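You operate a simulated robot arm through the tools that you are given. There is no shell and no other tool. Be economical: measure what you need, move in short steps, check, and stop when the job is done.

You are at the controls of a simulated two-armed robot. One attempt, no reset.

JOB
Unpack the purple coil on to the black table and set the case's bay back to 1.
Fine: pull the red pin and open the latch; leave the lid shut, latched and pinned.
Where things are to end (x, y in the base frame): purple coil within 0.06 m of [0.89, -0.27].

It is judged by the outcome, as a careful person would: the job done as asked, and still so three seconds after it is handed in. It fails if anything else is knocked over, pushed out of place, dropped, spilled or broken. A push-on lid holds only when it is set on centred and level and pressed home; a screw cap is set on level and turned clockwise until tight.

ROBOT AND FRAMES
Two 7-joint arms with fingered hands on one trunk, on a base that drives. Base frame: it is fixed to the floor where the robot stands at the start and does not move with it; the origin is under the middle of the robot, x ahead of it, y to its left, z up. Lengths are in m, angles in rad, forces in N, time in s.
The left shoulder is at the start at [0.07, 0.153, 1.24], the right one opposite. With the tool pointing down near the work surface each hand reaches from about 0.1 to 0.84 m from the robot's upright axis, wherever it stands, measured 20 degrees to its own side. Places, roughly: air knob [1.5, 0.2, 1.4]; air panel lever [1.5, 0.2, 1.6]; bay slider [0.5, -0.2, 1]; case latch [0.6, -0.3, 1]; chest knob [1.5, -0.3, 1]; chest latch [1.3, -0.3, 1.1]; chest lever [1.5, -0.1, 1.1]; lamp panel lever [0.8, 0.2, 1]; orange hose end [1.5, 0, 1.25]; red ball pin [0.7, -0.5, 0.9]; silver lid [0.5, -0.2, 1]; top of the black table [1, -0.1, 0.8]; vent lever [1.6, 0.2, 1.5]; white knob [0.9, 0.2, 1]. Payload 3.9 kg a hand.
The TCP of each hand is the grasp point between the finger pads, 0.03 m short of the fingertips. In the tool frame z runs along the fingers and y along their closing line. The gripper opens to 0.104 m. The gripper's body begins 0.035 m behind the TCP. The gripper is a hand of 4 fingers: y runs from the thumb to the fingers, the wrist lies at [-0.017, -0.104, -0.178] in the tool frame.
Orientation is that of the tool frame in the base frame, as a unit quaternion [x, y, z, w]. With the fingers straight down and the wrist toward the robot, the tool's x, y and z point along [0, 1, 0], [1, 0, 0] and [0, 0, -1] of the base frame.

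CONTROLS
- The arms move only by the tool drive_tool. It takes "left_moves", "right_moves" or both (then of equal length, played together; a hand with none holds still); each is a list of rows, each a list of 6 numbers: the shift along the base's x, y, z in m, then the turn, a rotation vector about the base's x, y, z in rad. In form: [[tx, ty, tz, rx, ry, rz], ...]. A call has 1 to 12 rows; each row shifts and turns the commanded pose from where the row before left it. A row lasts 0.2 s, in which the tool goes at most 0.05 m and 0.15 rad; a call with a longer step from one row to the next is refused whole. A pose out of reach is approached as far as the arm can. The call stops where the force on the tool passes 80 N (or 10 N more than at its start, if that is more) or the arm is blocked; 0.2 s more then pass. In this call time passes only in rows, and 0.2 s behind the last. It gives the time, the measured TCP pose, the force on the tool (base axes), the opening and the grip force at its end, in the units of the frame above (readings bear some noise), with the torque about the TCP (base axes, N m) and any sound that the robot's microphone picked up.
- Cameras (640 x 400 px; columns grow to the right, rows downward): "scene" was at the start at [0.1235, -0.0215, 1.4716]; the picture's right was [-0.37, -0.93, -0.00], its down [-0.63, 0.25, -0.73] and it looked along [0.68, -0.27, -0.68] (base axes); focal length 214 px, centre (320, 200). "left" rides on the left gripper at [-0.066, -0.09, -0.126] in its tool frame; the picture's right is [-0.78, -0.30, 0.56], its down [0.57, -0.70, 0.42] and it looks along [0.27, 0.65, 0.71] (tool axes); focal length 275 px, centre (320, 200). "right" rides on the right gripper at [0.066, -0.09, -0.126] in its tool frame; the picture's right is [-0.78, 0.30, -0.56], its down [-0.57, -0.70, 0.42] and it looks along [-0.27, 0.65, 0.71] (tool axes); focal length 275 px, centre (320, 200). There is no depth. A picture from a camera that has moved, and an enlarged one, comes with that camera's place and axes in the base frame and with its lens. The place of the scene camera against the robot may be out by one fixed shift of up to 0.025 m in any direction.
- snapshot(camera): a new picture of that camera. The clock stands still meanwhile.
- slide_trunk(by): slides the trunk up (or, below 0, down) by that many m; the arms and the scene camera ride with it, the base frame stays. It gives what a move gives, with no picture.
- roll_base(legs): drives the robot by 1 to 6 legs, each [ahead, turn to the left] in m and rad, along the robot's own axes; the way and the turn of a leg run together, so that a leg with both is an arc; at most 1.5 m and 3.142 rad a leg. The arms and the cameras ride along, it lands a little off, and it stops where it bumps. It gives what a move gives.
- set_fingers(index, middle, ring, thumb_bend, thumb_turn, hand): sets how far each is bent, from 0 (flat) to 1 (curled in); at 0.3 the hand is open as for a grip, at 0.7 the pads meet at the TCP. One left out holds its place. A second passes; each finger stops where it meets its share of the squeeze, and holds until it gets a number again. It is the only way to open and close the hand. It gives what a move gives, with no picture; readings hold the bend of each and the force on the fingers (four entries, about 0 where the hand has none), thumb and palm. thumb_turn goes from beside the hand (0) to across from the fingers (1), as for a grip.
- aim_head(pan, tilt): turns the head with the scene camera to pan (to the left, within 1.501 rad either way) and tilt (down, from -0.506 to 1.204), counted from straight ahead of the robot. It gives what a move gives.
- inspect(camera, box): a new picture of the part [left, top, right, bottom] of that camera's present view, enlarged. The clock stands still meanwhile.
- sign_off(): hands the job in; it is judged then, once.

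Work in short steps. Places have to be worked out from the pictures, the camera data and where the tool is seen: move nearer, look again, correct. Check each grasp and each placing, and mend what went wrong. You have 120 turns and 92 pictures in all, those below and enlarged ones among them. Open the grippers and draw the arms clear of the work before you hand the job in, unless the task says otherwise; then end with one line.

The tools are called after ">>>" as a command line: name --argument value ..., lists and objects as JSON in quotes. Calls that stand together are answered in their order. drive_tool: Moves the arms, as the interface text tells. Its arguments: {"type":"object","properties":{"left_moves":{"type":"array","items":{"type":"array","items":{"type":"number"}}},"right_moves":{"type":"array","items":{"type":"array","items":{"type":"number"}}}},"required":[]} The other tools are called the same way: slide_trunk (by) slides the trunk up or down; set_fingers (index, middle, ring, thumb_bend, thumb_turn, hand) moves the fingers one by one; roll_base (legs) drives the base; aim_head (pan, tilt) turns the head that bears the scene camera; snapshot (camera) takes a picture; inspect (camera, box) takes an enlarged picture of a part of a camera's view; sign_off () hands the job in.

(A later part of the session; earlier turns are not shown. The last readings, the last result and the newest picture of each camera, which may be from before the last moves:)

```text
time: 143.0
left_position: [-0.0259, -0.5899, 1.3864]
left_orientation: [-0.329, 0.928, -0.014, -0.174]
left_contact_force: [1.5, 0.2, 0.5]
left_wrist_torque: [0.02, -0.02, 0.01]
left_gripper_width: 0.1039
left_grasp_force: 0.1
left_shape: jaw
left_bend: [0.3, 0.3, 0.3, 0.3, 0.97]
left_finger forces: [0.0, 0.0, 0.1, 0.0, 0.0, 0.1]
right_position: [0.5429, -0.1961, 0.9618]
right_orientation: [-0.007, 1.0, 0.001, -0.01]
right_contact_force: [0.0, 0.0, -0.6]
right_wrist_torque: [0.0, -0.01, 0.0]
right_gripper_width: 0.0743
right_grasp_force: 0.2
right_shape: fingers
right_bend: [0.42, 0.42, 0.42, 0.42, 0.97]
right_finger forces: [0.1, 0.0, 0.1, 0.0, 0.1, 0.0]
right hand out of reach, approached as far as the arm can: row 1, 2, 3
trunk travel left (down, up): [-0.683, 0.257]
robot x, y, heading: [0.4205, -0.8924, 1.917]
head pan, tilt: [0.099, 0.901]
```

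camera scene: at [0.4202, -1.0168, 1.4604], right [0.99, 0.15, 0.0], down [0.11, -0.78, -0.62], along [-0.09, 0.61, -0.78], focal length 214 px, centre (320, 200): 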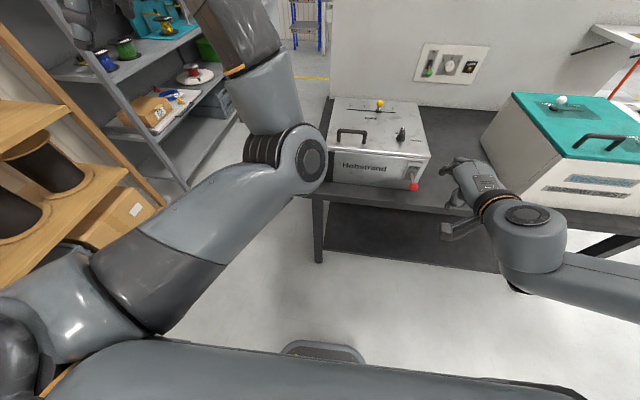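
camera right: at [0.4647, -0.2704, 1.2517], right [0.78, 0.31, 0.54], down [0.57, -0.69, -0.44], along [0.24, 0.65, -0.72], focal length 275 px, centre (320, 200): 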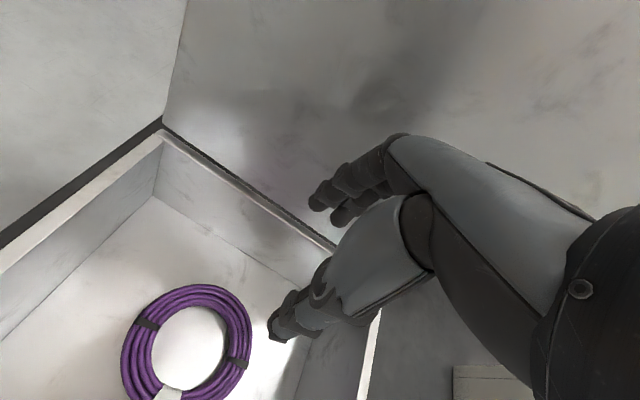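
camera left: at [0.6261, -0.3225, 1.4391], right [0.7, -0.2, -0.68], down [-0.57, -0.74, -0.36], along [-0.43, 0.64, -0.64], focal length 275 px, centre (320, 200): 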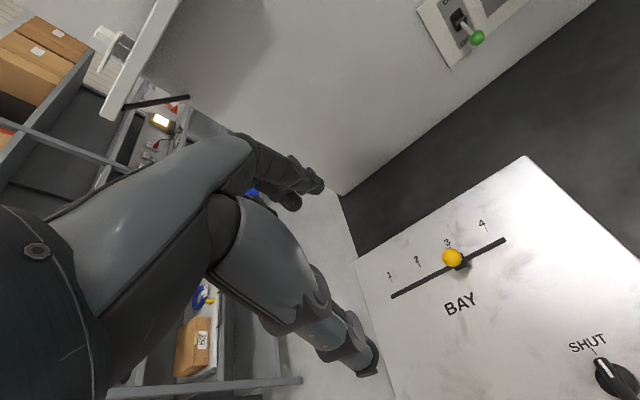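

Use the base and trunk for the last part: forward 4 cm, then trunk down.

>>> roll_base --legs '[[0.038, 0]]'

>>> slide_trunk --by -0.06

>>> snapshot --camera "right"

```text
time: 143.9
left_position: [-0.0343, -0.5655, 1.3924]
left_orientation: [-0.331, 0.928, -0.008, -0.173]
left_contact_force: [0.3, -0.9, -0.1]
left_wrist_torque: [0.06, 0.01, -0.02]
left_gripper_width: 0.1038
left_grasp_force: 0.0
left_shape: jaw
left_bend: [0.3, 0.3, 0.3, 0.3, 0.97]
left_finger forces: [0.0, 0.0, 0.0, 0.1, 0.0, 0.1]
right_position: [0.5331, -0.169, 0.9678]
right_orientation: [-0.006, 1.0, 0.005, -0.011]
right_contact_force: [0.2, -0.2, 0.6]
right_wrist_torque: [0.03, 0.04, 0.0]
right_gripper_width: 0.0743
right_grasp_force: 0.1
right_shape: fingers
right_bend: [0.42, 0.42, 0.42, 0.42, 0.97]
right_finger forces: [0.1, 0.1, 0.0, 0.0, 0.0, 0.1]
trunk travel left (down, up): [-0.683, 0.257]
robot x, y, heading: [0.4076, -0.8565, 1.915]
head pan, tilt: [0.099, 0.901]
```

```text
time: 144.9
left_position: [-0.0394, -0.5559, 1.3275]
left_orientation: [-0.33, 0.928, -0.012, -0.173]
left_contact_force: [-0.2, 0.1, 0.8]
left_wrist_torque: [0.03, -0.02, -0.03]
left_gripper_width: 0.1037
left_grasp_force: 0.0
left_shape: jaw
left_bend: [0.3, 0.3, 0.3, 0.3, 0.97]
left_finger forces: [0.0, 0.0, 0.1, 0.0, 0.0, 0.1]
right_position: [0.5315, -0.1617, 0.9015]
right_orientation: [-0.006, 1.0, 0.002, -0.009]
right_contact_force: [-0.3, -0.4, -0.4]
right_wrist_torque: [0.02, 0.0, -0.01]
right_gripper_width: 0.0743
right_grasp_force: 0.1
right_shape: fingers
right_bend: [0.42, 0.42, 0.42, 0.42, 0.97]
right_finger forces: [0.0, 0.1, 0.0, 0.0, 0.0, 0.1]
trunk travel left (down, up): [-0.623, 0.317]
robot x, y, heading: [0.4035, -0.8607, 1.913]
head pan, tilt: [0.099, 0.901]
```

```text
11 pictures are left
camera right: at [0.4683, -0.2525, 1.0285], right [0.78, 0.3, 0.54], down [0.57, -0.69, -0.44], along [0.24, 0.65, -0.72], focal length 275 px, centre (320, 200)
```

right: 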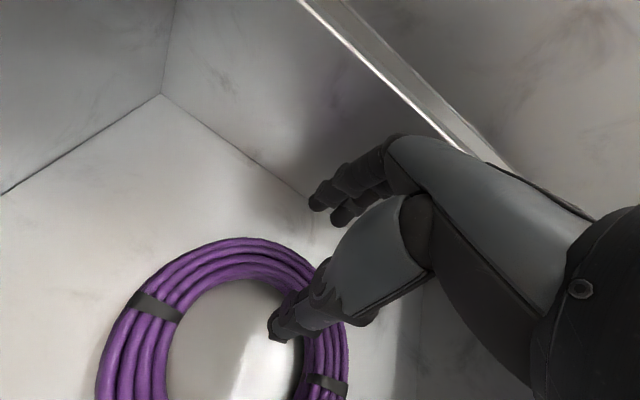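

Thumb is inside the ring and the fingers beyond its far side. Lower the last 3.8 cm and grip.

>>> slide_trunk --by -0.037

>>> set_fingers --hand "right" --index 0.85 --middle 0.85 --ring 0.85 --thumb_bend 0.85

```text
time: 145.7
left_position: [-0.0385, -0.5566, 1.2903]
left_orientation: [-0.331, 0.928, -0.012, -0.173]
left_contact_force: [-0.6, 0.8, -0.3]
left_wrist_torque: [0.01, -0.01, -0.02]
left_gripper_width: 0.1039
left_grasp_force: 0.0
left_shape: jaw
left_bend: [0.3, 0.3, 0.3, 0.3, 0.97]
left_finger forces: [0.0, 0.1, 0.0, 0.1, 0.0, 0.0]
right_position: [0.5317, -0.1623, 0.8657]
right_orientation: [-0.006, 1.0, 0.002, -0.009]
right_contact_force: [1.0, -0.5, 0.7]
right_wrist_torque: [0.02, 0.0, -0.02]
right_gripper_width: 0.0745
right_grasp_force: 0.1
right_shape: fingers
right_bend: [0.42, 0.42, 0.42, 0.42, 0.97]
right_finger forces: [0.0, 0.0, 0.1, 0.1, 0.0, 0.1]
trunk travel left (down, up): [-0.586, 0.354]
robot x, y, heading: [0.4016, -0.8549, 1.922]
head pan, tilt: [0.099, 0.901]
```

```text
time: 146.7
left_position: [-0.0381, -0.5536, 1.2905]
left_orientation: [-0.331, 0.928, -0.013, -0.173]
left_contact_force: [1.2, 0.9, 0.0]
left_wrist_torque: [0.01, -0.03, -0.01]
left_gripper_width: 0.104
left_grasp_force: 0.0
left_shape: jaw
left_bend: [0.3, 0.3, 0.3, 0.3, 0.97]
left_finger forces: [0.1, 0.0, 0.1, 0.0, 0.0, 0.1]
right_position: [0.5299, -0.1624, 0.8643]
right_orientation: [-0.006, 1.0, 0.001, -0.01]
right_contact_force: [-0.2, -1.0, 0.0]
right_wrist_torque: [0.15, -0.02, -0.06]
right_gripper_width: 0.0213
right_grasp_force: 24.1
right_shape: fingers
right_bend: [0.6, 0.68, 0.85, 0.67, 0.91]
right_finger forces: [13.4, 9.1, 0.0, 0.0, 24.9, 0.1]
trunk travel left (down, up): [-0.586, 0.354]
robot x, y, heading: [0.4081, -0.8583, 1.92]
head pan, tilt: [0.099, 0.901]
```

Gripped well (≈24 N). Lift 0.28 m with the trunk.

>>> slide_trunk --by 0.28

>>> snapshot --camera "right"

```text
time: 149.5
left_position: [-0.0385, -0.5535, 1.5703]
left_orientation: [-0.331, 0.928, -0.013, -0.173]
left_contact_force: [0.8, 0.6, 0.4]
left_wrist_torque: [0.0, -0.05, 0.0]
left_gripper_width: 0.1039
left_grasp_force: 0.0
left_shape: jaw
left_bend: [0.3, 0.3, 0.3, 0.3, 0.97]
left_finger forces: [0.0, 0.0, 0.1, 0.0, 0.1, 0.1]
right_position: [0.5308, -0.1615, 1.1438]
right_orientation: [-0.006, 1.0, 0.0, -0.01]
right_contact_force: [-0.4, -0.3, -4.5]
right_wrist_torque: [0.27, -0.12, 0.01]
right_gripper_width: 0.0214
right_grasp_force: 24.7
right_shape: fingers
right_bend: [0.6, 0.68, 0.85, 0.67, 0.91]
right_finger forces: [13.5, 10.4, 0.1, 0.1, 25.7, 0.0]
trunk travel left (down, up): [-0.866, 0.074]
robot x, y, heading: [0.4047, -0.8599, 1.915]
head pan, tilt: [0.099, 0.901]
```

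```text
10 pictures are left
camera right: at [0.4686, -0.2519, 1.2709], right [0.78, 0.31, 0.54], down [0.57, -0.69, -0.44], along [0.24, 0.65, -0.72], focal length 275 px, centre (320, 200)
```

right: 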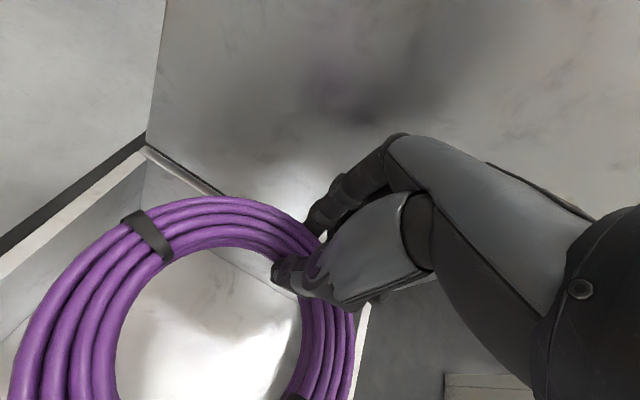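

Coil is held level (4.5 N). Swing it to the right by turning the base -0.6 rad, then drive forward 0.12 m toward the target.

>>> roll_base --legs '[[0, -0.6], [0.11, 0]]'

>>> snapshot --camera "right"

```text
time: 152.3
left_position: [0.2395, -0.2632, 1.5722]
left_orientation: [-0.04, 0.984, 0.045, -0.168]
left_contact_force: [0.4, 1.7, -0.9]
left_wrist_torque: [-0.05, 0.01, 0.04]
left_gripper_width: 0.1038
left_grasp_force: 0.1
left_shape: jaw
left_bend: [0.3, 0.3, 0.3, 0.3, 0.97]
left_finger forces: [0.0, 0.1, 0.0, 0.0, 0.0, 0.1]
right_position: [0.93, -0.2581, 1.1489]
right_orientation: [0.291, 0.957, 0.009, -0.012]
right_contact_force: [0.2, 0.6, -6.5]
right_wrist_torque: [0.1, -0.22, 0.04]
right_gripper_width: 0.0214
right_grasp_force: 25.3
right_shape: fingers
right_bend: [0.6, 0.68, 0.85, 0.67, 0.91]
right_finger forces: [13.3, 10.9, 0.1, 0.1, 25.8, 0.0]
trunk travel left (down, up): [-0.866, 0.074]
robot x, y, heading: [0.4336, -0.7543, 1.314]
head pan, tilt: [0.099, 0.901]
```

```text
9 pictures are left
camera right: at [0.8276, -0.2988, 1.2751], right [0.82, -0.2, 0.54], down [0.08, -0.89, -0.45], along [0.57, 0.41, -0.71], focal length 275 px, centre (320, 200)
```

right: 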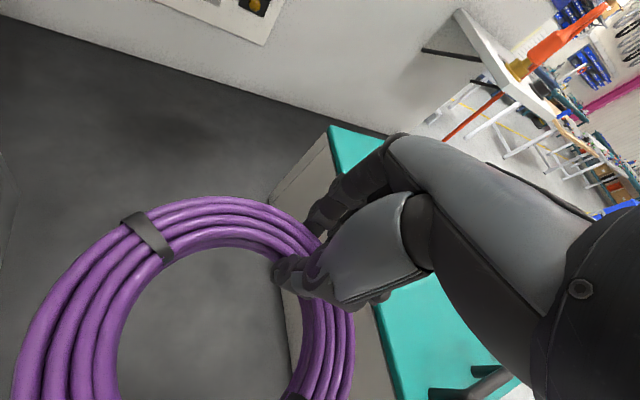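

Coil centre would land ≈(0.885,-0.304); shift +y 3 cm with the arm, then lower.

>>> drive_tool --right_moves '[[0.002, 0.017, 0, 0, 0, 0], [0.002, 0.017, 0, 0, 0, 0]]'

>>> slide_trunk --by -0.25

>>> snapshot --camera "right"

```text
time: 152.9
left_position: [0.2346, -0.2517, 1.5707]
left_orientation: [-0.047, 0.983, 0.039, -0.173]
left_contact_force: [-4.6, -0.7, 1.7]
left_wrist_torque: [0.02, -0.22, 0.02]
left_gripper_width: 0.1042
left_grasp_force: 0.0
left_shape: jaw
left_bend: [0.3, 0.3, 0.3, 0.3, 0.97]
left_finger forces: [0.0, 0.0, 0.0, 0.0, 0.1, 0.0]
right_position: [0.9349, -0.2221, 1.1523]
right_orientation: [0.29, 0.957, 0.006, -0.01]
right_contact_force: [-1.5, 0.7, -4.1]
right_wrist_torque: [0.18, -0.31, -0.04]
right_gripper_width: 0.0214
right_grasp_force: 24.3
right_shape: fingers
right_bend: [0.6, 0.67, 0.85, 0.67, 0.92]
right_finger forces: [12.9, 10.9, 0.0, 0.0, 25.9, 0.0]
right hand out of reach, approached as far as the arm can: row 2
trunk travel left (down, up): [-0.866, 0.074]
robot x, y, heading: [0.4314, -0.7525, 1.312]
head pan, tilt: [0.099, 0.901]
```

```text
time: 155.5
left_position: [0.2368, -0.2689, 1.3243]
left_orientation: [-0.04, 0.984, 0.047, -0.167]
left_contact_force: [-0.6, 0.2, 0.0]
left_wrist_torque: [-0.02, 0.0, -0.02]
left_gripper_width: 0.1039
left_grasp_force: 0.0
left_shape: jaw
left_bend: [0.3, 0.3, 0.3, 0.3, 0.97]
left_finger forces: [0.0, 0.0, 0.0, 0.0, 0.1, 0.0]
right_position: [0.9322, -0.2366, 0.9077]
right_orientation: [0.292, 0.956, 0.011, -0.011]
right_contact_force: [0.1, 0.1, -4.5]
right_wrist_torque: [0.16, -0.28, 0.01]
right_gripper_width: 0.0213
right_grasp_force: 25.2
right_shape: fingers
right_bend: [0.6, 0.67, 0.85, 0.67, 0.92]
right_finger forces: [12.7, 11.1, 0.1, 0.1, 25.9, 0.1]
trunk travel left (down, up): [-0.616, 0.324]
robot x, y, heading: [0.4329, -0.7516, 1.312]
head pan, tilt: [0.099, 0.901]
```

```text
8 pictures are left
camera right: at [0.8298, -0.2775, 1.0341], right [0.82, -0.2, 0.54], down [0.08, -0.89, -0.45], along [0.57, 0.41, -0.71], focal length 275 px, centre (320, 200)
```

right: 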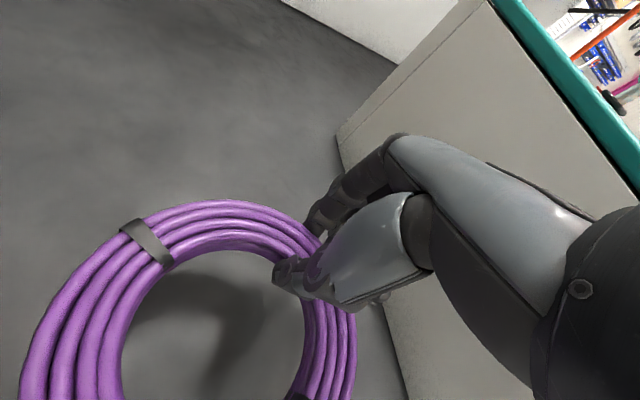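

Coil centre ≈(0.88,-0.28), close to the target. Lower onto the table.

>>> slide_trunk --by -0.066

>>> slide_trunk --by -0.006

```text
time: 156.6
left_position: [0.2364, -0.2692, 1.2581]
left_orientation: [-0.04, 0.984, 0.046, -0.167]
left_contact_force: [0.1, -0.3, 0.4]
left_wrist_torque: [-0.01, 0.0, 0.0]
left_gripper_width: 0.1041
left_grasp_force: 0.0
left_shape: jaw
left_bend: [0.3, 0.3, 0.3, 0.3, 0.97]
left_finger forces: [0.0, 0.0, 0.0, 0.0, 0.0, 0.0]
right_position: [0.9337, -0.2362, 0.8419]
right_orientation: [0.292, 0.956, 0.011, -0.011]
right_contact_force: [0.8, 0.7, -3.2]
right_wrist_torque: [0.02, -0.07, 0.04]
right_gripper_width: 0.0213
right_grasp_force: 24.1
right_shape: fingers
right_bend: [0.6, 0.67, 0.85, 0.68, 0.92]
right_finger forces: [12.2, 11.2, 0.1, 0.0, 24.9, 0.0]
trunk travel left (down, up): [-0.55, 0.39]
robot x, y, heading: [0.4333, -0.7519, 1.311]
head pan, tilt: [0.099, 0.901]
```

```text
time: 157.1
left_position: [0.2362, -0.2697, 1.254]
left_orientation: [-0.041, 0.984, 0.046, -0.167]
left_contact_force: [-0.6, 0.6, -0.1]
left_wrist_torque: [0.03, 0.03, 0.0]
left_gripper_width: 0.1039
left_grasp_force: 0.0
left_shape: jaw
left_bend: [0.3, 0.3, 0.3, 0.3, 0.97]
left_finger forces: [0.0, 0.1, 0.0, 0.1, 0.1, 0.1]
right_position: [0.9319, -0.2362, 0.8389]
right_orientation: [0.291, 0.956, 0.014, -0.011]
right_contact_force: [1.7, -1.2, 12.8]
right_wrist_torque: [0.02, 0.07, 0.09]
right_gripper_width: 0.0212
right_grasp_force: 26.5
right_shape: fingers
right_bend: [0.59, 0.67, 0.85, 0.68, 0.92]
right_finger forces: [12.8, 13.2, 0.0, 0.0, 27.1, 0.1]
trunk travel left (down, up): [-0.544, 0.396]
robot x, y, heading: [0.4329, -0.7499, 1.319]
head pan, tilt: [0.099, 0.901]
```

Contact with the table (+12.8 N). Release and rise straight up.

>>> set_fingers --hand "right" --index 0.42 --middle 0.42 --ring 0.42 --thumb_bend 0.42

>>> slide_trunk --by 0.3

>>> snapshot --camera "right"

```text
time: 158.1
left_position: [0.2355, -0.269, 1.2531]
left_orientation: [-0.04, 0.984, 0.046, -0.166]
left_contact_force: [-0.5, -0.4, -0.7]
left_wrist_torque: [0.02, 0.0, 0.0]
left_gripper_width: 0.1041
left_grasp_force: 0.1
left_shape: jaw
left_bend: [0.3, 0.3, 0.3, 0.3, 0.97]
left_finger forces: [0.0, 0.1, 0.1, 0.1, 0.1, 0.0]
right_position: [0.9321, -0.2364, 0.8355]
right_orientation: [0.291, 0.957, 0.011, -0.012]
right_contact_force: [0.0, -0.5, -0.1]
right_wrist_torque: [0.01, 0.0, 0.03]
right_gripper_width: 0.074
right_grasp_force: 0.0
right_shape: fingers
right_bend: [0.42, 0.42, 0.42, 0.42, 0.97]
right_finger forces: [0.0, 0.0, 0.0, 0.0, 0.0, 0.1]
trunk travel left (down, up): [-0.544, 0.396]
robot x, y, heading: [0.4332, -0.7513, 1.31]
head pan, tilt: [0.099, 0.901]
```

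```text
time: 161.1
left_position: [0.2364, -0.2681, 1.5509]
left_orientation: [-0.041, 0.984, 0.046, -0.166]
left_contact_force: [0.2, -0.4, -0.3]
left_wrist_torque: [0.0, 0.0, -0.02]
left_gripper_width: 0.1039
left_grasp_force: 0.0
left_shape: jaw
left_bend: [0.3, 0.3, 0.3, 0.3, 0.97]
left_finger forces: [0.1, 0.0, 0.0, 0.1, 0.0, 0.0]
right_position: [0.9322, -0.2361, 1.1359]
right_orientation: [0.291, 0.957, 0.012, -0.011]
right_contact_force: [-0.5, -0.2, 0.2]
right_wrist_torque: [0.0, -0.02, -0.02]
right_gripper_width: 0.0739
right_grasp_force: 0.1
right_shape: fingers
right_bend: [0.42, 0.42, 0.42, 0.42, 0.97]
right_finger forces: [0.0, 0.0, 0.0, 0.0, 0.0, 0.0]
trunk travel left (down, up): [-0.844, 0.096]
robot x, y, heading: [0.4344, -0.7498, 1.309]
head pan, tilt: [0.099, 0.901]
```

```text
7 pictures are left
camera right: at [0.8295, -0.2777, 1.2623], right [0.82, -0.2, 0.54], down [0.08, -0.89, -0.45], along [0.57, 0.41, -0.71], focal length 275 px, centre (320, 200)
```

right: 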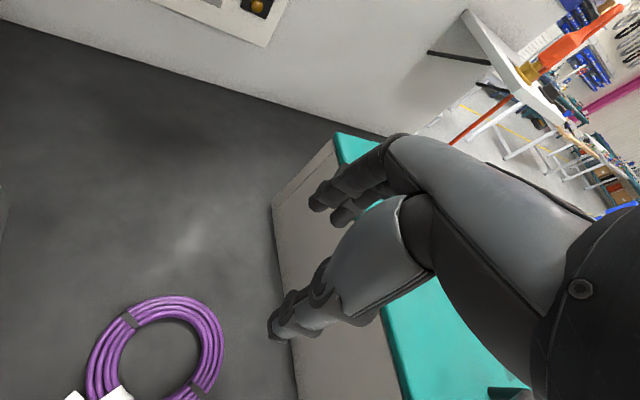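

Coil placed at ≈(0.875,-0.265). Now close the lid: back off, turn left again, and raise the hand over the lid's height with the same pose as when I left the handle.

>>> roll_base --legs '[[-0.14, 0], [0, 0.605]]'

>>> slide_trunk --by -0.024

>>> drive_tool --right_moves '[[0, -0.01, 0.045, 0, 0, 0], [0, -0.005, 0.045, 0, 0, 0], [-0.005, 0, 0.045, -0.05, 0, 0], [-0.005, 0, 0.045, -0.05, 0, 0], [-0.005, 0, 0.045, -0.05, 0, 0], [0, 0, 0.045, 0, 0, 0]]'

>>> set_fingers --hand "right" --index 0.3 --middle 0.3 --ring 0.3 --thumb_bend 0.72

```text
time: 164.1
left_position: [-0.0382, -0.6014, 1.5529]
left_orientation: [-0.329, 0.928, -0.004, -0.172]
left_contact_force: [0.0, 0.3, 0.9]
left_wrist_torque: [0.0, 0.03, 0.04]
left_gripper_width: 0.104
left_grasp_force: 0.0
left_shape: jaw
left_bend: [0.3, 0.3, 0.3, 0.3, 0.97]
left_finger forces: [0.1, 0.0, 0.0, 0.1, 0.0, 0.0]
right_position: [0.5164, -0.1794, 1.1357]
right_orientation: [-0.006, 1.0, 0.007, -0.015]
right_contact_force: [-0.7, 0.7, -0.2]
right_wrist_torque: [0.01, 0.01, 0.03]
right_gripper_width: 0.0739
right_grasp_force: 0.2
right_shape: fingers
right_bend: [0.42, 0.42, 0.42, 0.42, 0.97]
right_finger forces: [0.1, 0.0, 0.0, 0.0, 0.0, 0.0]
trunk travel left (down, up): [-0.844, 0.096]
robot x, y, heading: [0.3971, -0.8872, 1.913]
head pan, tilt: [0.099, 0.901]
```

```text
time: 164.8
left_position: [-0.0379, -0.6005, 1.5297]
left_orientation: [-0.331, 0.928, -0.005, -0.17]
left_contact_force: [0.1, 0.4, -0.9]
left_wrist_torque: [0.01, -0.03, -0.02]
left_gripper_width: 0.1039
left_grasp_force: 0.1
left_shape: jaw
left_bend: [0.3, 0.3, 0.3, 0.3, 0.97]
left_finger forces: [0.1, 0.0, 0.0, 0.0, 0.1, 0.0]
right_position: [0.5158, -0.1792, 1.1124]
right_orientation: [-0.007, 1.0, 0.009, -0.013]
right_contact_force: [-0.1, -0.6, -0.2]
right_wrist_torque: [-0.03, -0.02, 0.0]
right_gripper_width: 0.0741
right_grasp_force: 0.0
right_shape: fingers
right_bend: [0.42, 0.42, 0.42, 0.42, 0.97]
right_finger forces: [0.0, 0.1, 0.1, 0.0, 0.0, 0.0]
trunk travel left (down, up): [-0.82, 0.12]
robot x, y, heading: [0.4004, -0.8849, 1.916]
head pan, tilt: [0.099, 0.901]
```

```text
time: 166.2
left_position: [-0.0397, -0.6018, 1.5279]
left_orientation: [-0.331, 0.928, -0.004, -0.17]
left_contact_force: [0.2, -0.7, 0.5]
left_wrist_torque: [0.01, -0.01, 0.01]
left_gripper_width: 0.1039
left_grasp_force: 0.0
left_shape: jaw
left_bend: [0.3, 0.3, 0.3, 0.3, 0.97]
left_finger forces: [0.0, 0.0, 0.1, 0.0, 0.0, 0.0]
right_position: [0.5003, -0.1953, 1.3829]
right_orientation: [-0.006, 0.998, -0.068, -0.015]
right_contact_force: [-0.2, 0.8, -0.1]
right_wrist_torque: [0.01, 0.02, 0.0]
right_gripper_width: 0.0742
right_grasp_force: 0.0
right_shape: fingers
right_bend: [0.42, 0.42, 0.42, 0.42, 0.97]
right_finger forces: [0.0, 0.0, 0.1, 0.0, 0.0, 0.1]
trunk travel left (down, up): [-0.82, 0.12]
robot x, y, heading: [0.3991, -0.886, 1.915]
head pan, tilt: [0.099, 0.901]
```

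```text
time: 167.2
left_position: [-0.0395, -0.6006, 1.5281]
left_orientation: [-0.331, 0.928, -0.005, -0.171]
left_contact_force: [-0.4, 0.2, -0.1]
left_wrist_torque: [-0.03, 0.03, 0.03]
left_gripper_width: 0.1037
left_grasp_force: 0.1
left_shape: jaw
left_bend: [0.3, 0.3, 0.3, 0.3, 0.97]
left_finger forces: [0.0, 0.0, 0.0, 0.0, 0.1, 0.0]
right_position: [0.4997, -0.1935, 1.3817]
right_orientation: [-0.005, 0.998, -0.067, -0.015]
right_contact_force: [0.3, -0.3, 1.1]
right_wrist_torque: [0.01, 0.0, -0.01]
right_gripper_width: 0.0501
right_grasp_force: 0.0
right_shape: fingers
right_bend: [0.3, 0.3, 0.3, 0.72, 0.97]
right_finger forces: [0.0, 0.0, 0.1, 0.0, 0.1, 0.0]
trunk travel left (down, up): [-0.82, 0.12]
robot x, y, heading: [0.3978, -0.8856, 1.917]
head pan, tilt: [0.099, 0.901]
```

Raise slightly and drive forward so the hand passes over the lid to above the handle bar.

>>> slide_trunk --by 0.02

>>> roll_base --legs '[[0.165, 0]]'

>>> drive_tool --right_moves '[[0, 0.013, 0, 0, 0, 0], [0, 0.013, 0, 0, 0, 0]]'

>>> snapshot --camera "right"

```text
time: 167.9
left_position: [-0.0389, -0.6019, 1.5496]
left_orientation: [-0.33, 0.928, -0.005, -0.17]
left_contact_force: [0.3, 0.4, -0.3]
left_wrist_torque: [-0.01, 0.02, -0.01]
left_gripper_width: 0.1038
left_grasp_force: 0.1
left_shape: jaw
left_bend: [0.3, 0.3, 0.3, 0.3, 0.97]
left_finger forces: [0.0, 0.1, 0.0, 0.0, 0.0, 0.0]
right_position: [0.5013, -0.1946, 1.4022]
right_orientation: [-0.005, 0.998, -0.068, -0.015]
right_contact_force: [-0.2, -0.5, 0.1]
right_wrist_torque: [0.03, -0.01, 0.02]
right_gripper_width: 0.0498
right_grasp_force: 0.0
right_shape: fingers
right_bend: [0.3, 0.3, 0.3, 0.72, 0.97]
right_finger forces: [0.0, 0.0, 0.0, 0.0, 0.0, 0.0]
trunk travel left (down, up): [-0.84, 0.1]
robot x, y, heading: [0.3975, -0.8827, 1.911]
head pan, tilt: [0.099, 0.901]
```

```text
time: 169.3
left_position: [-0.0932, -0.4508, 1.5499]
left_orientation: [-0.331, 0.928, -0.003, -0.171]
left_contact_force: [-0.1, -0.1, 0.7]
left_wrist_torque: [0.03, -0.03, 0.02]
left_gripper_width: 0.1037
left_grasp_force: 0.1
left_shape: jaw
left_bend: [0.3, 0.3, 0.3, 0.3, 0.97]
left_finger forces: [0.1, 0.1, 0.0, 0.1, 0.1, 0.0]
right_position: [0.4464, -0.0429, 1.4033]
right_orientation: [-0.005, 0.998, -0.065, -0.015]
right_contact_force: [-0.3, 0.5, -1.0]
right_wrist_torque: [0.03, -0.01, 0.0]
right_gripper_width: 0.0501
right_grasp_force: 0.1
right_shape: fingers
right_bend: [0.3, 0.3, 0.3, 0.72, 0.97]
right_finger forces: [0.1, 0.0, 0.0, 0.0, 0.0, 0.0]
trunk travel left (down, up): [-0.84, 0.1]
robot x, y, heading: [0.3452, -0.7317, 1.91]
head pan, tilt: [0.099, 0.901]
```

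```text
time: 169.9
left_position: [-0.094, -0.4461, 1.5503]
left_orientation: [-0.33, 0.928, -0.004, -0.171]
left_contact_force: [0.0, 0.9, -0.7]
left_wrist_torque: [-0.03, 0.01, 0.04]
left_gripper_width: 0.104
left_grasp_force: 0.0
left_shape: jaw
left_bend: [0.3, 0.3, 0.3, 0.3, 0.97]
left_finger forces: [0.0, 0.1, 0.1, 0.0, 0.0, 0.0]
right_position: [0.445, -0.0142, 1.4016]
right_orientation: [-0.005, 0.998, -0.067, -0.015]
right_contact_force: [0.9, 0.6, 0.3]
right_wrist_torque: [0.01, 0.03, -0.01]
right_gripper_width: 0.0499
right_grasp_force: 0.0
right_shape: fingers
right_bend: [0.3, 0.3, 0.3, 0.72, 0.97]
right_finger forces: [0.1, 0.1, 0.1, 0.0, 0.1, 0.0]
trunk travel left (down, up): [-0.84, 0.1]
robot x, y, heading: [0.3461, -0.7307, 1.915]
head pan, tilt: [0.099, 0.901]
```

```text
6 pictures are left
camera right: at [0.3843, -0.0864, 1.5405], right [0.79, 0.37, 0.49], down [0.57, -0.75, -0.34], along [0.24, 0.55, -0.8], focal length 275 px, centre (320, 200)
```

right: 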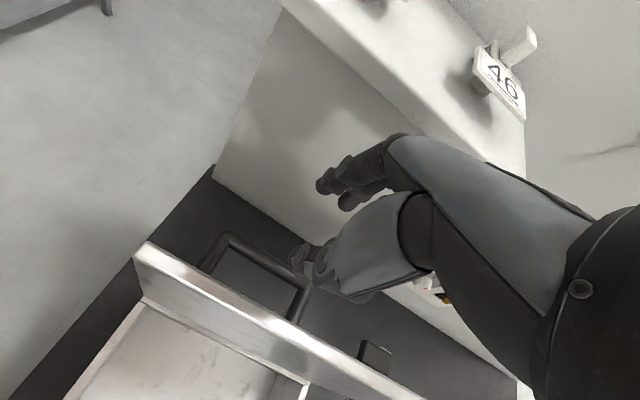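

Same view as when I left it. Lower to the bar, close the hook, and start drawing the lid back with the base.

>>> slide_trunk --by -0.125

>>> set_fingers --hand "right" --index 0.8 --middle 0.8 --ring 0.8 --thumb_bend 0.74

>>> roll_base --legs '[[-0.06, 0]]'

>>> snapshot --camera "right"

```text
time: 171.5
left_position: [-0.0949, -0.4459, 1.4241]
left_orientation: [-0.331, 0.928, -0.005, -0.17]
left_contact_force: [0.2, 0.0, 0.5]
left_wrist_torque: [0.01, -0.01, 0.02]
left_gripper_width: 0.1041
left_grasp_force: 0.1
left_shape: jaw
left_bend: [0.3, 0.3, 0.3, 0.3, 0.97]
left_finger forces: [0.1, 0.0, 0.0, 0.0, 0.0, 0.0]
right_position: [0.4449, -0.0124, 1.277]
right_orientation: [-0.005, 0.998, -0.068, -0.015]
right_contact_force: [-0.4, 0.6, -0.4]
right_wrist_torque: [-0.01, 0.0, 0.0]
right_gripper_width: 0.0496
right_grasp_force: 0.4
right_shape: fingers
right_bend: [0.3, 0.3, 0.3, 0.72, 0.97]
right_finger forces: [0.0, 0.0, 0.1, 0.0, 1.1, 0.0]
trunk travel left (down, up): [-0.715, 0.225]
robot x, y, heading: [0.3413, -0.7288, 1.915]
head pan, tilt: [0.099, 0.901]
```

```text
time: 172.5
left_position: [-0.0948, -0.4449, 1.4232]
left_orientation: [-0.33, 0.929, -0.004, -0.169]
left_contact_force: [-0.5, 0.7, -0.2]
left_wrist_torque: [-0.01, 0.0, 0.01]
left_gripper_width: 0.1038
left_grasp_force: 0.2
left_shape: jaw
left_bend: [0.3, 0.3, 0.3, 0.3, 0.97]
left_finger forces: [0.1, 0.0, 0.1, 0.1, 0.0, 0.0]
right_position: [0.4453, -0.0141, 1.2758]
right_orientation: [-0.005, 0.998, -0.067, -0.015]
right_contact_force: [0.5, 1.1, -0.3]
right_wrist_torque: [-0.01, 0.02, 0.03]
right_gripper_width: 0.0
right_grasp_force: 1.0
right_shape: fingers
right_bend: [0.73, 0.8, 0.8, 0.73, 0.97]
right_finger forces: [0.0, 0.1, 0.4, 0.0, 0.7, 0.0]
trunk travel left (down, up): [-0.715, 0.225]
robot x, y, heading: [0.3425, -0.7323, 1.916]
head pan, tilt: [0.099, 0.901]
```

```text
time: 173.4
left_position: [-0.0776, -0.4939, 1.4206]
left_orientation: [-0.328, 0.929, -0.008, -0.171]
left_contact_force: [-0.4, 0.9, -0.3]
left_wrist_torque: [-0.03, -0.03, 0.02]
left_gripper_width: 0.104
left_grasp_force: 0.0
left_shape: jaw
left_bend: [0.3, 0.3, 0.3, 0.3, 0.97]
left_finger forces: [0.0, 0.0, 0.0, 0.0, 0.0, 0.0]
right_position: [0.4635, -0.063, 1.2723]
right_orientation: [-0.005, 0.997, -0.069, -0.014]
right_contact_force: [-0.4, 0.7, 0.1]
right_wrist_torque: [-0.06, 0.02, 0.01]
right_gripper_width: 0.0
right_grasp_force: 0.0
right_shape: fingers
right_bend: [0.76, 0.8, 0.8, 0.71, 0.97]
right_finger forces: [0.0, 0.0, 0.0, 0.1, 0.0, 0.1]
trunk travel left (down, up): [-0.715, 0.225]
robot x, y, heading: [0.3639, -0.7845, 1.917]
head pan, tilt: [0.099, 0.901]
```

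```text
5 pictures are left
camera right: at [0.4013, -0.1339, 1.4112], right [0.79, 0.38, 0.49], down [0.57, -0.75, -0.34], along [0.24, 0.54, -0.8], focal length 275 px, centre (320, 200)
```

right: 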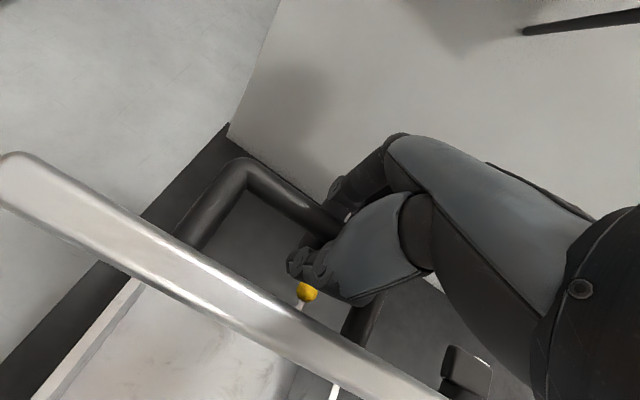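

Lid follows the hand (≈75°). Continue down the arc with the arm.

>>> drive_tool --right_moves '[[-0.01, -0.035, 0.003, 0.02, 0, 0], [-0.01, -0.035, 0.003, 0.02, 0, 0], [0, -0.03, -0.009, 0.02, 0, 0], [0, -0.031, -0.012, 0.02, 0, 0], [0, -0.022, -0.016, 0.02, 0, 0], [0, -0.022, -0.018, 0.02, 0, 0], [0, -0.03, -0.022, 0.02, 0, 0]]'

```text
time: 175.0
left_position: [-0.0722, -0.5001, 1.4244]
left_orientation: [-0.33, 0.928, -0.005, -0.172]
left_contact_force: [0.3, 0.5, 0.3]
left_wrist_torque: [-0.03, -0.03, 0.0]
left_gripper_width: 0.1039
left_grasp_force: 0.0
left_shape: jaw
left_bend: [0.3, 0.3, 0.3, 0.3, 0.97]
left_finger forces: [0.1, 0.0, 0.0, 0.1, 0.1, 0.1]
right_position: [0.4427, -0.2694, 1.2055]
right_orientation: [-0.01, 1.0, 0.0, -0.015]
right_contact_force: [0.8, 0.5, -5.3]
right_wrist_torque: [-0.03, 0.19, -0.01]
right_gripper_width: 0.0001
right_grasp_force: 2.9
right_shape: fingers
right_bend: [0.77, 0.8, 0.79, 0.71, 0.97]
right_finger forces: [0.0, 0.2, 5.4, 0.0, 0.1, 0.1]
right hand out of reach, approached as far as the arm can: row 7
trunk travel left (down, up): [-0.715, 0.225]
robot x, y, heading: [0.3619, -0.7857, 1.917]
head pan, tilt: [0.099, 0.901]
```

Supporting the lid at ≈40° (5 N). Lower it the rest of the way with trunk and base steps along the arc.

>>> slide_trunk --by -0.03

>>> roll_base --legs '[[-0.03, 0]]'

>>> slide_trunk --by -0.035

>>> roll_base --legs '[[-0.03, 0]]'

>>> drive_tool --right_moves '[[-0.018, 0, 0, 0, 0, 0]]'

>>> slide_trunk --by -0.035

>>> roll_base --legs '[[-0.03, 0]]'

>>> drive_tool --right_moves '[[-0.01, 0, 0, 0, 0, 0]]'

```text
time: 175.8
left_position: [-0.0752, -0.5047, 1.3939]
left_orientation: [-0.33, 0.929, -0.004, -0.169]
left_contact_force: [-0.7, 0.0, -0.4]
left_wrist_torque: [-0.02, 0.0, -0.03]
left_gripper_width: 0.104
left_grasp_force: 0.0
left_shape: jaw
left_bend: [0.3, 0.3, 0.3, 0.3, 0.97]
left_finger forces: [0.0, 0.0, 0.0, 0.1, 0.1, 0.0]
right_position: [0.4424, -0.2734, 1.1792]
right_orientation: [-0.011, 1.0, 0.002, -0.013]
right_contact_force: [-0.4, -13.7, 8.5]
right_wrist_torque: [0.27, 0.07, 0.03]
right_gripper_width: 0.0
right_grasp_force: 16.0
right_shape: fingers
right_bend: [0.79, 0.8, 0.8, 0.72, 0.97]
right_finger forces: [0.0, 0.0, 0.0, 0.1, 31.6, 0.0]
trunk travel left (down, up): [-0.685, 0.255]
robot x, y, heading: [0.3628, -0.786, 1.914]
head pan, tilt: [0.099, 0.901]
```

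```text
time: 176.6
left_position: [-0.0651, -0.5268, 1.3946]
left_orientation: [-0.33, 0.929, -0.006, -0.169]
left_contact_force: [-0.1, -0.3, 0.2]
left_wrist_torque: [0.01, 0.0, 0.05]
left_gripper_width: 0.1038
left_grasp_force: 0.0
left_shape: jaw
left_bend: [0.3, 0.3, 0.3, 0.3, 0.97]
left_finger forces: [0.0, 0.0, 0.0, 0.1, 0.1, 0.0]
right_position: [0.4522, -0.2965, 1.176]
right_orientation: [-0.009, 1.0, -0.002, -0.013]
right_contact_force: [-1.4, 0.2, -5.5]
right_wrist_torque: [-0.02, 0.12, -0.01]
right_gripper_width: 0.0
right_grasp_force: 3.1
right_shape: fingers
right_bend: [0.79, 0.8, 0.79, 0.7, 0.97]
right_finger forces: [0.1, 0.5, 4.9, 0.0, 0.0, 0.0]
trunk travel left (down, up): [-0.685, 0.255]
robot x, y, heading: [0.371, -0.8161, 1.916]
head pan, tilt: [0.099, 0.901]
```

```text
time: 177.4
left_position: [-0.0642, -0.5379, 1.3606]
left_orientation: [-0.33, 0.929, -0.001, -0.167]
left_contact_force: [-0.2, -0.4, -0.1]
left_wrist_torque: [-0.02, -0.02, 0.03]
left_gripper_width: 0.1039
left_grasp_force: 0.1
left_shape: jaw
left_bend: [0.3, 0.3, 0.3, 0.3, 0.97]
left_finger forces: [0.1, 0.1, 0.0, 0.1, 0.0, 0.0]
right_position: [0.4537, -0.3071, 1.1453]
right_orientation: [-0.011, 1.0, 0.003, -0.012]
right_contact_force: [-0.8, -24.3, 13.2]
right_wrist_torque: [0.42, 0.08, 0.07]
right_gripper_width: 0.0012
right_grasp_force: 24.3
right_shape: fingers
right_bend: [0.79, 0.8, 0.8, 0.72, 0.96]
right_finger forces: [0.1, 0.1, 0.0, 0.1, 49.7, 0.0]
trunk travel left (down, up): [-0.65, 0.29]
robot x, y, heading: [0.3718, -0.8158, 1.912]
head pan, tilt: [0.099, 0.901]
```

```text
time: 178.2
left_position: [-0.0588, -0.5605, 1.3584]
left_orientation: [-0.341, 0.924, -0.01, -0.174]
left_contact_force: [-1.5, -0.8, -0.8]
left_wrist_torque: [0.12, -0.15, -0.02]
left_gripper_width: 0.1034
left_grasp_force: 0.1
left_shape: jaw
left_bend: [0.3, 0.3, 0.3, 0.3, 0.97]
left_finger forces: [0.1, 0.0, 0.1, 0.0, 0.0, 0.1]
right_position: [0.4649, -0.3261, 1.1405]
right_orientation: [-0.008, 1.0, -0.003, -0.013]
right_contact_force: [2.7, -0.4, -4.4]
right_wrist_torque: [-0.01, 0.1, -0.02]
right_gripper_width: 0.0006
right_grasp_force: 3.0
right_shape: fingers
right_bend: [0.79, 0.79, 0.8, 0.69, 0.97]
right_finger forces: [0.0, 3.4, 2.7, 0.0, 0.1, 0.0]
trunk travel left (down, up): [-0.65, 0.29]
robot x, y, heading: [0.3807, -0.8447, 1.909]
head pan, tilt: [0.099, 0.901]
```

```text
time: 178.6
left_position: [-0.0591, -0.5619, 1.3574]
left_orientation: [-0.345, 0.922, -0.012, -0.176]
left_contact_force: [-0.6, 0.1, 0.3]
left_wrist_torque: [-0.05, -0.01, -0.02]
left_gripper_width: 0.1042
left_grasp_force: 0.0
left_shape: jaw
left_bend: [0.3, 0.3, 0.3, 0.3, 0.97]
left_finger forces: [0.0, 0.1, 0.0, 0.1, 0.0, 0.1]
right_position: [0.4483, -0.325, 1.1399]
right_orientation: [-0.009, 1.0, -0.003, -0.014]
right_contact_force: [7.7, 0.9, -5.7]
right_wrist_torque: [0.04, 0.23, 0.02]
right_gripper_width: 0.0001
right_grasp_force: 5.1
right_shape: fingers
right_bend: [0.79, 0.79, 0.79, 0.69, 0.97]
right_finger forces: [0.0, 2.0, 6.8, 0.1, 0.0, 0.0]
trunk travel left (down, up): [-0.65, 0.29]
robot x, y, heading: [0.3828, -0.8439, 1.91]
head pan, tilt: [0.099, 0.901]
```

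```text
time: 179.4
left_position: [-0.0616, -0.5689, 1.3246]
left_orientation: [-0.342, 0.924, -0.006, -0.172]
left_contact_force: [0.1, 1.4, -0.2]
left_wrist_torque: [-0.03, 0.02, 0.0]
left_gripper_width: 0.1041
left_grasp_force: 0.0
left_shape: jaw
left_bend: [0.3, 0.3, 0.3, 0.3, 0.97]
left_finger forces: [0.0, 0.1, 0.1, 0.0, 0.0, 0.0]
right_position: [0.445, -0.3319, 1.1091]
right_orientation: [-0.009, 1.0, 0.001, -0.013]
right_contact_force: [-2.4, -22.1, 7.8]
right_wrist_torque: [0.23, 0.14, 0.05]
right_gripper_width: 0.0021
right_grasp_force: 20.7
right_shape: fingers
right_bend: [0.79, 0.8, 0.79, 0.71, 0.96]
right_finger forces: [0.0, 0.0, 2.2, 0.0, 39.4, 0.0]
trunk travel left (down, up): [-0.615, 0.325]
robot x, y, heading: [0.3796, -0.843, 1.912]
head pan, tilt: [0.099, 0.901]
```

```text
time: 180.3
left_position: [-0.0491, -0.5893, 1.3223]
left_orientation: [-0.34, 0.924, -0.011, -0.176]
left_contact_force: [0.4, 0.9, 0.2]
left_wrist_torque: [0.02, 0.04, -0.01]
left_gripper_width: 0.1043
left_grasp_force: 0.0
left_shape: jaw
left_bend: [0.3, 0.3, 0.3, 0.3, 0.97]
left_finger forces: [0.0, 0.0, 0.1, 0.0, 0.1, 0.1]
right_position: [0.4581, -0.3521, 1.106]
right_orientation: [-0.007, 1.0, -0.002, -0.013]
right_contact_force: [1.1, 8.7, -8.5]
right_wrist_torque: [-0.02, 0.41, 0.01]
right_gripper_width: 0.0
right_grasp_force: 19.9
right_shape: fingers
right_bend: [0.79, 0.79, 0.78, 0.7, 0.96]
right_finger forces: [1.6, 4.8, 11.3, 0.0, 22.4, 0.0]
trunk travel left (down, up): [-0.615, 0.325]
robot x, y, heading: [0.395, -0.8767, 1.911]
head pan, tilt: [0.099, 0.901]
```

```text
time: 180.7
left_position: [-0.0412, -0.5881, 1.3252]
left_orientation: [-0.341, 0.923, -0.01, -0.178]
left_contact_force: [-0.4, 0.6, -1.2]
left_wrist_torque: [0.05, 0.02, -0.01]
left_gripper_width: 0.1041
left_grasp_force: 0.0
left_shape: jaw
left_bend: [0.3, 0.3, 0.3, 0.3, 0.97]
left_finger forces: [0.0, 0.1, 0.0, 0.0, 0.1, 0.0]
right_position: [0.4563, -0.3535, 1.1035]
right_orientation: [-0.004, 1.0, -0.005, -0.013]
right_contact_force: [21.2, 3.4, -6.5]
right_wrist_torque: [-0.1, 0.42, -0.03]
right_gripper_width: 0.0002
right_grasp_force: 20.9
right_shape: fingers
right_bend: [0.79, 0.79, 0.78, 0.7, 0.98]
right_finger forces: [0.7, 4.4, 13.9, 0.0, 23.6, 0.0]
trunk travel left (down, up): [-0.615, 0.325]
robot x, y, heading: [0.3934, -0.8696, 1.905]
head pan, tilt: [0.099, 0.901]
```

Lid at ≈17°. Finish lowering.

>>> slide_trunk --by -0.03

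>>> roll_base --legs '[[-0.018, 0]]'

>>> slide_trunk --by -0.035

>>> slide_trunk --by -0.025

```text
time: 181.4
left_position: [-0.0498, -0.592, 1.294]
left_orientation: [-0.343, 0.923, -0.009, -0.174]
left_contact_force: [0.5, 0.2, 0.1]
left_wrist_torque: [-0.02, 0.03, 0.0]
left_gripper_width: 0.1041
left_grasp_force: 0.0
left_shape: jaw
left_bend: [0.3, 0.3, 0.3, 0.3, 0.97]
left_finger forces: [0.0, 0.0, 0.0, 0.1, 0.1, 0.1]
right_position: [0.4476, -0.3575, 1.0772]
right_orientation: [-0.007, 1.0, -0.001, -0.012]
right_contact_force: [3.3, -9.5, -2.8]
right_wrist_torque: [-0.16, 0.53, -0.19]
right_gripper_width: 0.0004
right_grasp_force: 18.2
right_shape: fingers
right_bend: [0.79, 0.8, 0.78, 0.7, 0.97]
right_finger forces: [0.1, 3.1, 11.3, 0.1, 21.7, 0.1]
trunk travel left (down, up): [-0.585, 0.355]
robot x, y, heading: [0.3937, -0.8742, 1.912]
head pan, tilt: [0.099, 0.901]
```

```text
time: 182.2
left_position: [-0.0469, -0.6034, 1.2899]
left_orientation: [-0.341, 0.924, -0.012, -0.175]
left_contact_force: [0.2, -0.3, 0.5]
left_wrist_torque: [0.01, 0.04, 0.03]
left_gripper_width: 0.1041
left_grasp_force: 0.1
left_shape: jaw
left_bend: [0.3, 0.3, 0.3, 0.3, 0.97]
left_finger forces: [0.0, 0.0, 0.1, 0.0, 0.0, 0.1]
right_position: [0.4516, -0.3675, 1.0738]
right_orientation: [-0.006, 1.0, -0.002, -0.012]
right_contact_force: [-10.1, 15.9, -10.1]
right_wrist_torque: [-0.14, 0.35, 0.18]
right_gripper_width: 0.0001
right_grasp_force: 17.8
right_shape: fingers
right_bend: [0.79, 0.79, 0.78, 0.7, 0.96]
right_finger forces: [5.1, 3.9, 11.6, 0.0, 14.8, 0.0]
trunk travel left (down, up): [-0.585, 0.355]
robot x, y, heading: [0.3976, -0.89, 1.911]
head pan, tilt: [0.099, 0.901]
```

```text
time: 183.0
left_position: [-0.0462, -0.6071, 1.2571]
left_orientation: [-0.341, 0.924, -0.01, -0.175]
left_contact_force: [0.4, 0.0, 0.1]
left_wrist_torque: [0.02, -0.04, 0.01]
left_gripper_width: 0.1043
left_grasp_force: 0.0
left_shape: jaw
left_bend: [0.3, 0.3, 0.3, 0.3, 0.97]
left_finger forces: [0.0, 0.0, 0.1, 0.0, 0.0, 0.0]
right_position: [0.4535, -0.3716, 1.042]
right_orientation: [-0.007, 1.0, -0.001, -0.012]
right_contact_force: [-8.1, -3.9, -5.3]
right_wrist_torque: [-0.12, 0.39, -0.1]
right_gripper_width: 0.0004
right_grasp_force: 13.4
right_shape: fingers
right_bend: [0.79, 0.8, 0.79, 0.69, 0.96]
right_finger forces: [0.0, 2.1, 8.9, 0.1, 15.1, 0.1]
trunk travel left (down, up): [-0.55, 0.39]
robot x, y, heading: [0.3986, -0.8835, 1.913]
head pan, tilt: [0.099, 0.901]
```

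```text
time: 183.7
left_position: [-0.0458, -0.6081, 1.2317]
left_orientation: [-0.341, 0.924, -0.009, -0.174]
left_contact_force: [-0.8, -0.2, -0.4]
left_wrist_torque: [0.01, 0.0, -0.02]
left_gripper_width: 0.104
left_grasp_force: 0.0
left_shape: jaw
left_bend: [0.3, 0.3, 0.3, 0.3, 0.97]
left_finger forces: [0.0, 0.1, 0.1, 0.0, 0.0, 0.0]
right_position: [0.4541, -0.3727, 1.0166]
right_orientation: [-0.007, 1.0, -0.002, -0.012]
right_contact_force: [-5.3, -7.7, -4.5]
right_wrist_torque: [-0.05, 0.36, -0.21]
right_gripper_width: 0.001
right_grasp_force: 4.7
right_shape: fingers
right_bend: [0.79, 0.8, 0.79, 0.69, 0.96]
right_finger forces: [0.0, 1.1, 8.9, 0.1, 0.0, 0.1]
trunk travel left (down, up): [-0.525, 0.415]
robot x, y, heading: [0.3975, -0.8866, 1.908]
head pan, tilt: [0.099, 0.901]
```

Lower the last centimetre, release the handle, rise, and turn the base toward the latch.

>>> slide_trunk --by -0.012

>>> set_fingers --hand "right" --index 0.4 --middle 0.4 --ring 0.4 --thumb_bend 0.4

>>> slide_trunk --by 0.11

>>> roll_base --legs '[[0, -0.3]]'

>>> drive_tool --right_moves '[[0, 0.024, 0, 0, 0, 0.1], [0, 0.024, 0, 0, 0, 0.1], [0, 0.024, 0, 0, 0, 0.1]]'

>>> snapshot --camera "right"

```text
time: 184.3
left_position: [-0.0458, -0.6105, 1.2216]
left_orientation: [-0.341, 0.924, -0.009, -0.174]
left_contact_force: [0.4, -0.3, 0.6]
left_wrist_torque: [0.03, -0.02, 0.0]
left_gripper_width: 0.104
left_grasp_force: 0.0
left_shape: jaw
left_bend: [0.3, 0.3, 0.3, 0.3, 0.97]
left_finger forces: [0.1, 0.1, 0.0, 0.0, 0.1, 0.0]
right_position: [0.4537, -0.3718, 1.0072]
right_orientation: [-0.006, 1.0, 0.002, -0.013]
right_contact_force: [-2.3, -7.6, 12.6]
right_wrist_torque: [-0.34, 0.36, -0.14]
right_gripper_width: 0.0008
right_grasp_force: 17.6
right_shape: fingers
right_bend: [0.79, 0.8, 0.79, 0.7, 0.96]
right_finger forces: [0.0, 0.9, 6.2, 0.0, 27.6, 0.0]
trunk travel left (down, up): [-0.513, 0.427]
robot x, y, heading: [0.3976, -0.8848, 1.914]
head pan, tilt: [0.099, 0.901]
```

```text
time: 185.3
left_position: [-0.0455, -0.6099, 1.2216]
left_orientation: [-0.342, 0.924, -0.008, -0.174]
left_contact_force: [-0.7, -0.2, -0.4]
left_wrist_torque: [-0.02, 0.0, 0.01]
left_gripper_width: 0.1039
left_grasp_force: 0.2
left_shape: jaw
left_bend: [0.3, 0.3, 0.3, 0.3, 0.97]
left_finger forces: [0.0, 0.0, 0.1, 0.0, 0.0, 0.1]
right_position: [0.4537, -0.3736, 1.0064]
right_orientation: [-0.007, 1.0, 0.001, -0.013]
right_contact_force: [-1.8, -5.2, 17.0]
right_wrist_torque: [0.49, -0.03, 0.02]
right_gripper_width: 0.0779
right_grasp_force: 8.7
right_shape: fingers
right_bend: [0.42, 0.43, 0.4, 0.4, 0.97]
right_finger forces: [6.3, 10.5, 0.2, 0.1, 0.3, 0.1]
trunk travel left (down, up): [-0.513, 0.427]
robot x, y, heading: [0.3962, -0.8892, 1.912]
head pan, tilt: [0.099, 0.901]
```

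```text
time: 186.7
left_position: [-0.046, -0.6072, 1.3313]
left_orientation: [-0.342, 0.923, -0.009, -0.174]
left_contact_force: [-0.3, 1.0, 0.5]
left_wrist_torque: [0.0, 0.01, 0.02]
left_gripper_width: 0.1039
left_grasp_force: 0.0
left_shape: jaw
left_bend: [0.3, 0.3, 0.3, 0.3, 0.97]
left_finger forces: [0.0, 0.0, 0.1, 0.0, 0.0, 0.0]
right_position: [0.455, -0.3708, 1.1128]
right_orientation: [-0.006, 1.0, -0.001, -0.012]
right_contact_force: [0.6, -0.3, -0.5]
right_wrist_torque: [-0.01, 0.03, 0.02]
right_gripper_width: 0.0798
right_grasp_force: 0.1
right_shape: fingers
right_bend: [0.4, 0.4, 0.4, 0.4, 0.97]
right_finger forces: [0.0, 0.1, 0.0, 0.0, 0.0, 0.1]
trunk travel left (down, up): [-0.623, 0.317]
robot x, y, heading: [0.3989, -0.8852, 1.912]
head pan, tilt: [0.099, 0.901]
```

```text
time: 188.1
left_position: [0.0573, -0.4896, 1.3307]
left_orientation: [-0.202, 0.964, 0.017, -0.173]
left_contact_force: [-0.1, -0.2, -0.2]
left_wrist_torque: [0.02, 0.0, -0.01]
left_gripper_width: 0.1039
left_grasp_force: 0.0
left_shape: jaw
left_bend: [0.3, 0.3, 0.3, 0.3, 0.97]
left_finger forces: [0.1, 0.1, 0.0, 0.0, 0.0, 0.1]
right_position: [0.6031, -0.41, 1.1132]
right_orientation: [0.141, 0.99, 0.001, -0.012]
right_contact_force: [-0.7, 0.1, -0.9]
right_wrist_torque: [0.01, 0.03, 0.01]
right_gripper_width: 0.0799
right_grasp_force: 0.1
right_shape: fingers
right_bend: [0.4, 0.4, 0.4, 0.4, 0.97]
right_finger forces: [0.1, 0.0, 0.1, 0.0, 0.1, 0.0]
trunk travel left (down, up): [-0.623, 0.317]
robot x, y, heading: [0.3991, -0.8892, 1.613]
head pan, tilt: [0.099, 0.901]
```

```text
time: 188.9
left_position: [0.0565, -0.4883, 1.3295]
left_orientation: [-0.202, 0.964, 0.016, -0.174]
left_contact_force: [0.0, 0.3, -0.3]
left_wrist_torque: [0.01, 0.0, 0.0]
left_gripper_width: 0.104
left_grasp_force: 0.2
left_shape: jaw
left_bend: [0.3, 0.3, 0.3, 0.3, 0.97]
left_finger forces: [0.0, 0.0, 0.0, 0.1, 0.0, 0.0]
right_position: [0.6042, -0.3378, 1.1142]
right_orientation: [-0.008, 1.0, -0.001, -0.013]
right_contact_force: [-0.8, 0.0, 0.6]
right_wrist_torque: [0.01, 0.0, 0.0]
right_gripper_width: 0.0797
right_grasp_force: 0.0
right_shape: fingers
right_bend: [0.4, 0.4, 0.4, 0.4, 0.97]
right_finger forces: [0.0, 0.1, 0.0, 0.1, 0.0, 0.0]
trunk travel left (down, up): [-0.623, 0.317]
robot x, y, heading: [0.4011, -0.89, 1.613]
head pan, tilt: [0.099, 0.901]
```

```text
4 pictures are left
camera right: at [0.5425, -0.4281, 1.2416], right [0.78, 0.31, 0.54], down [0.57, -0.69, -0.44], along [0.24, 0.65, -0.72], focal length 275 px, centre (320, 200)
```

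right: 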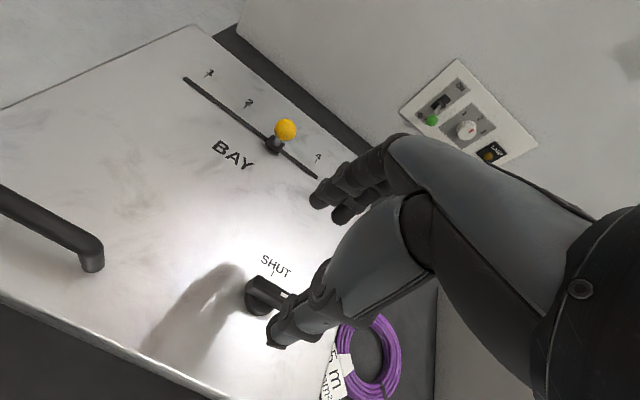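

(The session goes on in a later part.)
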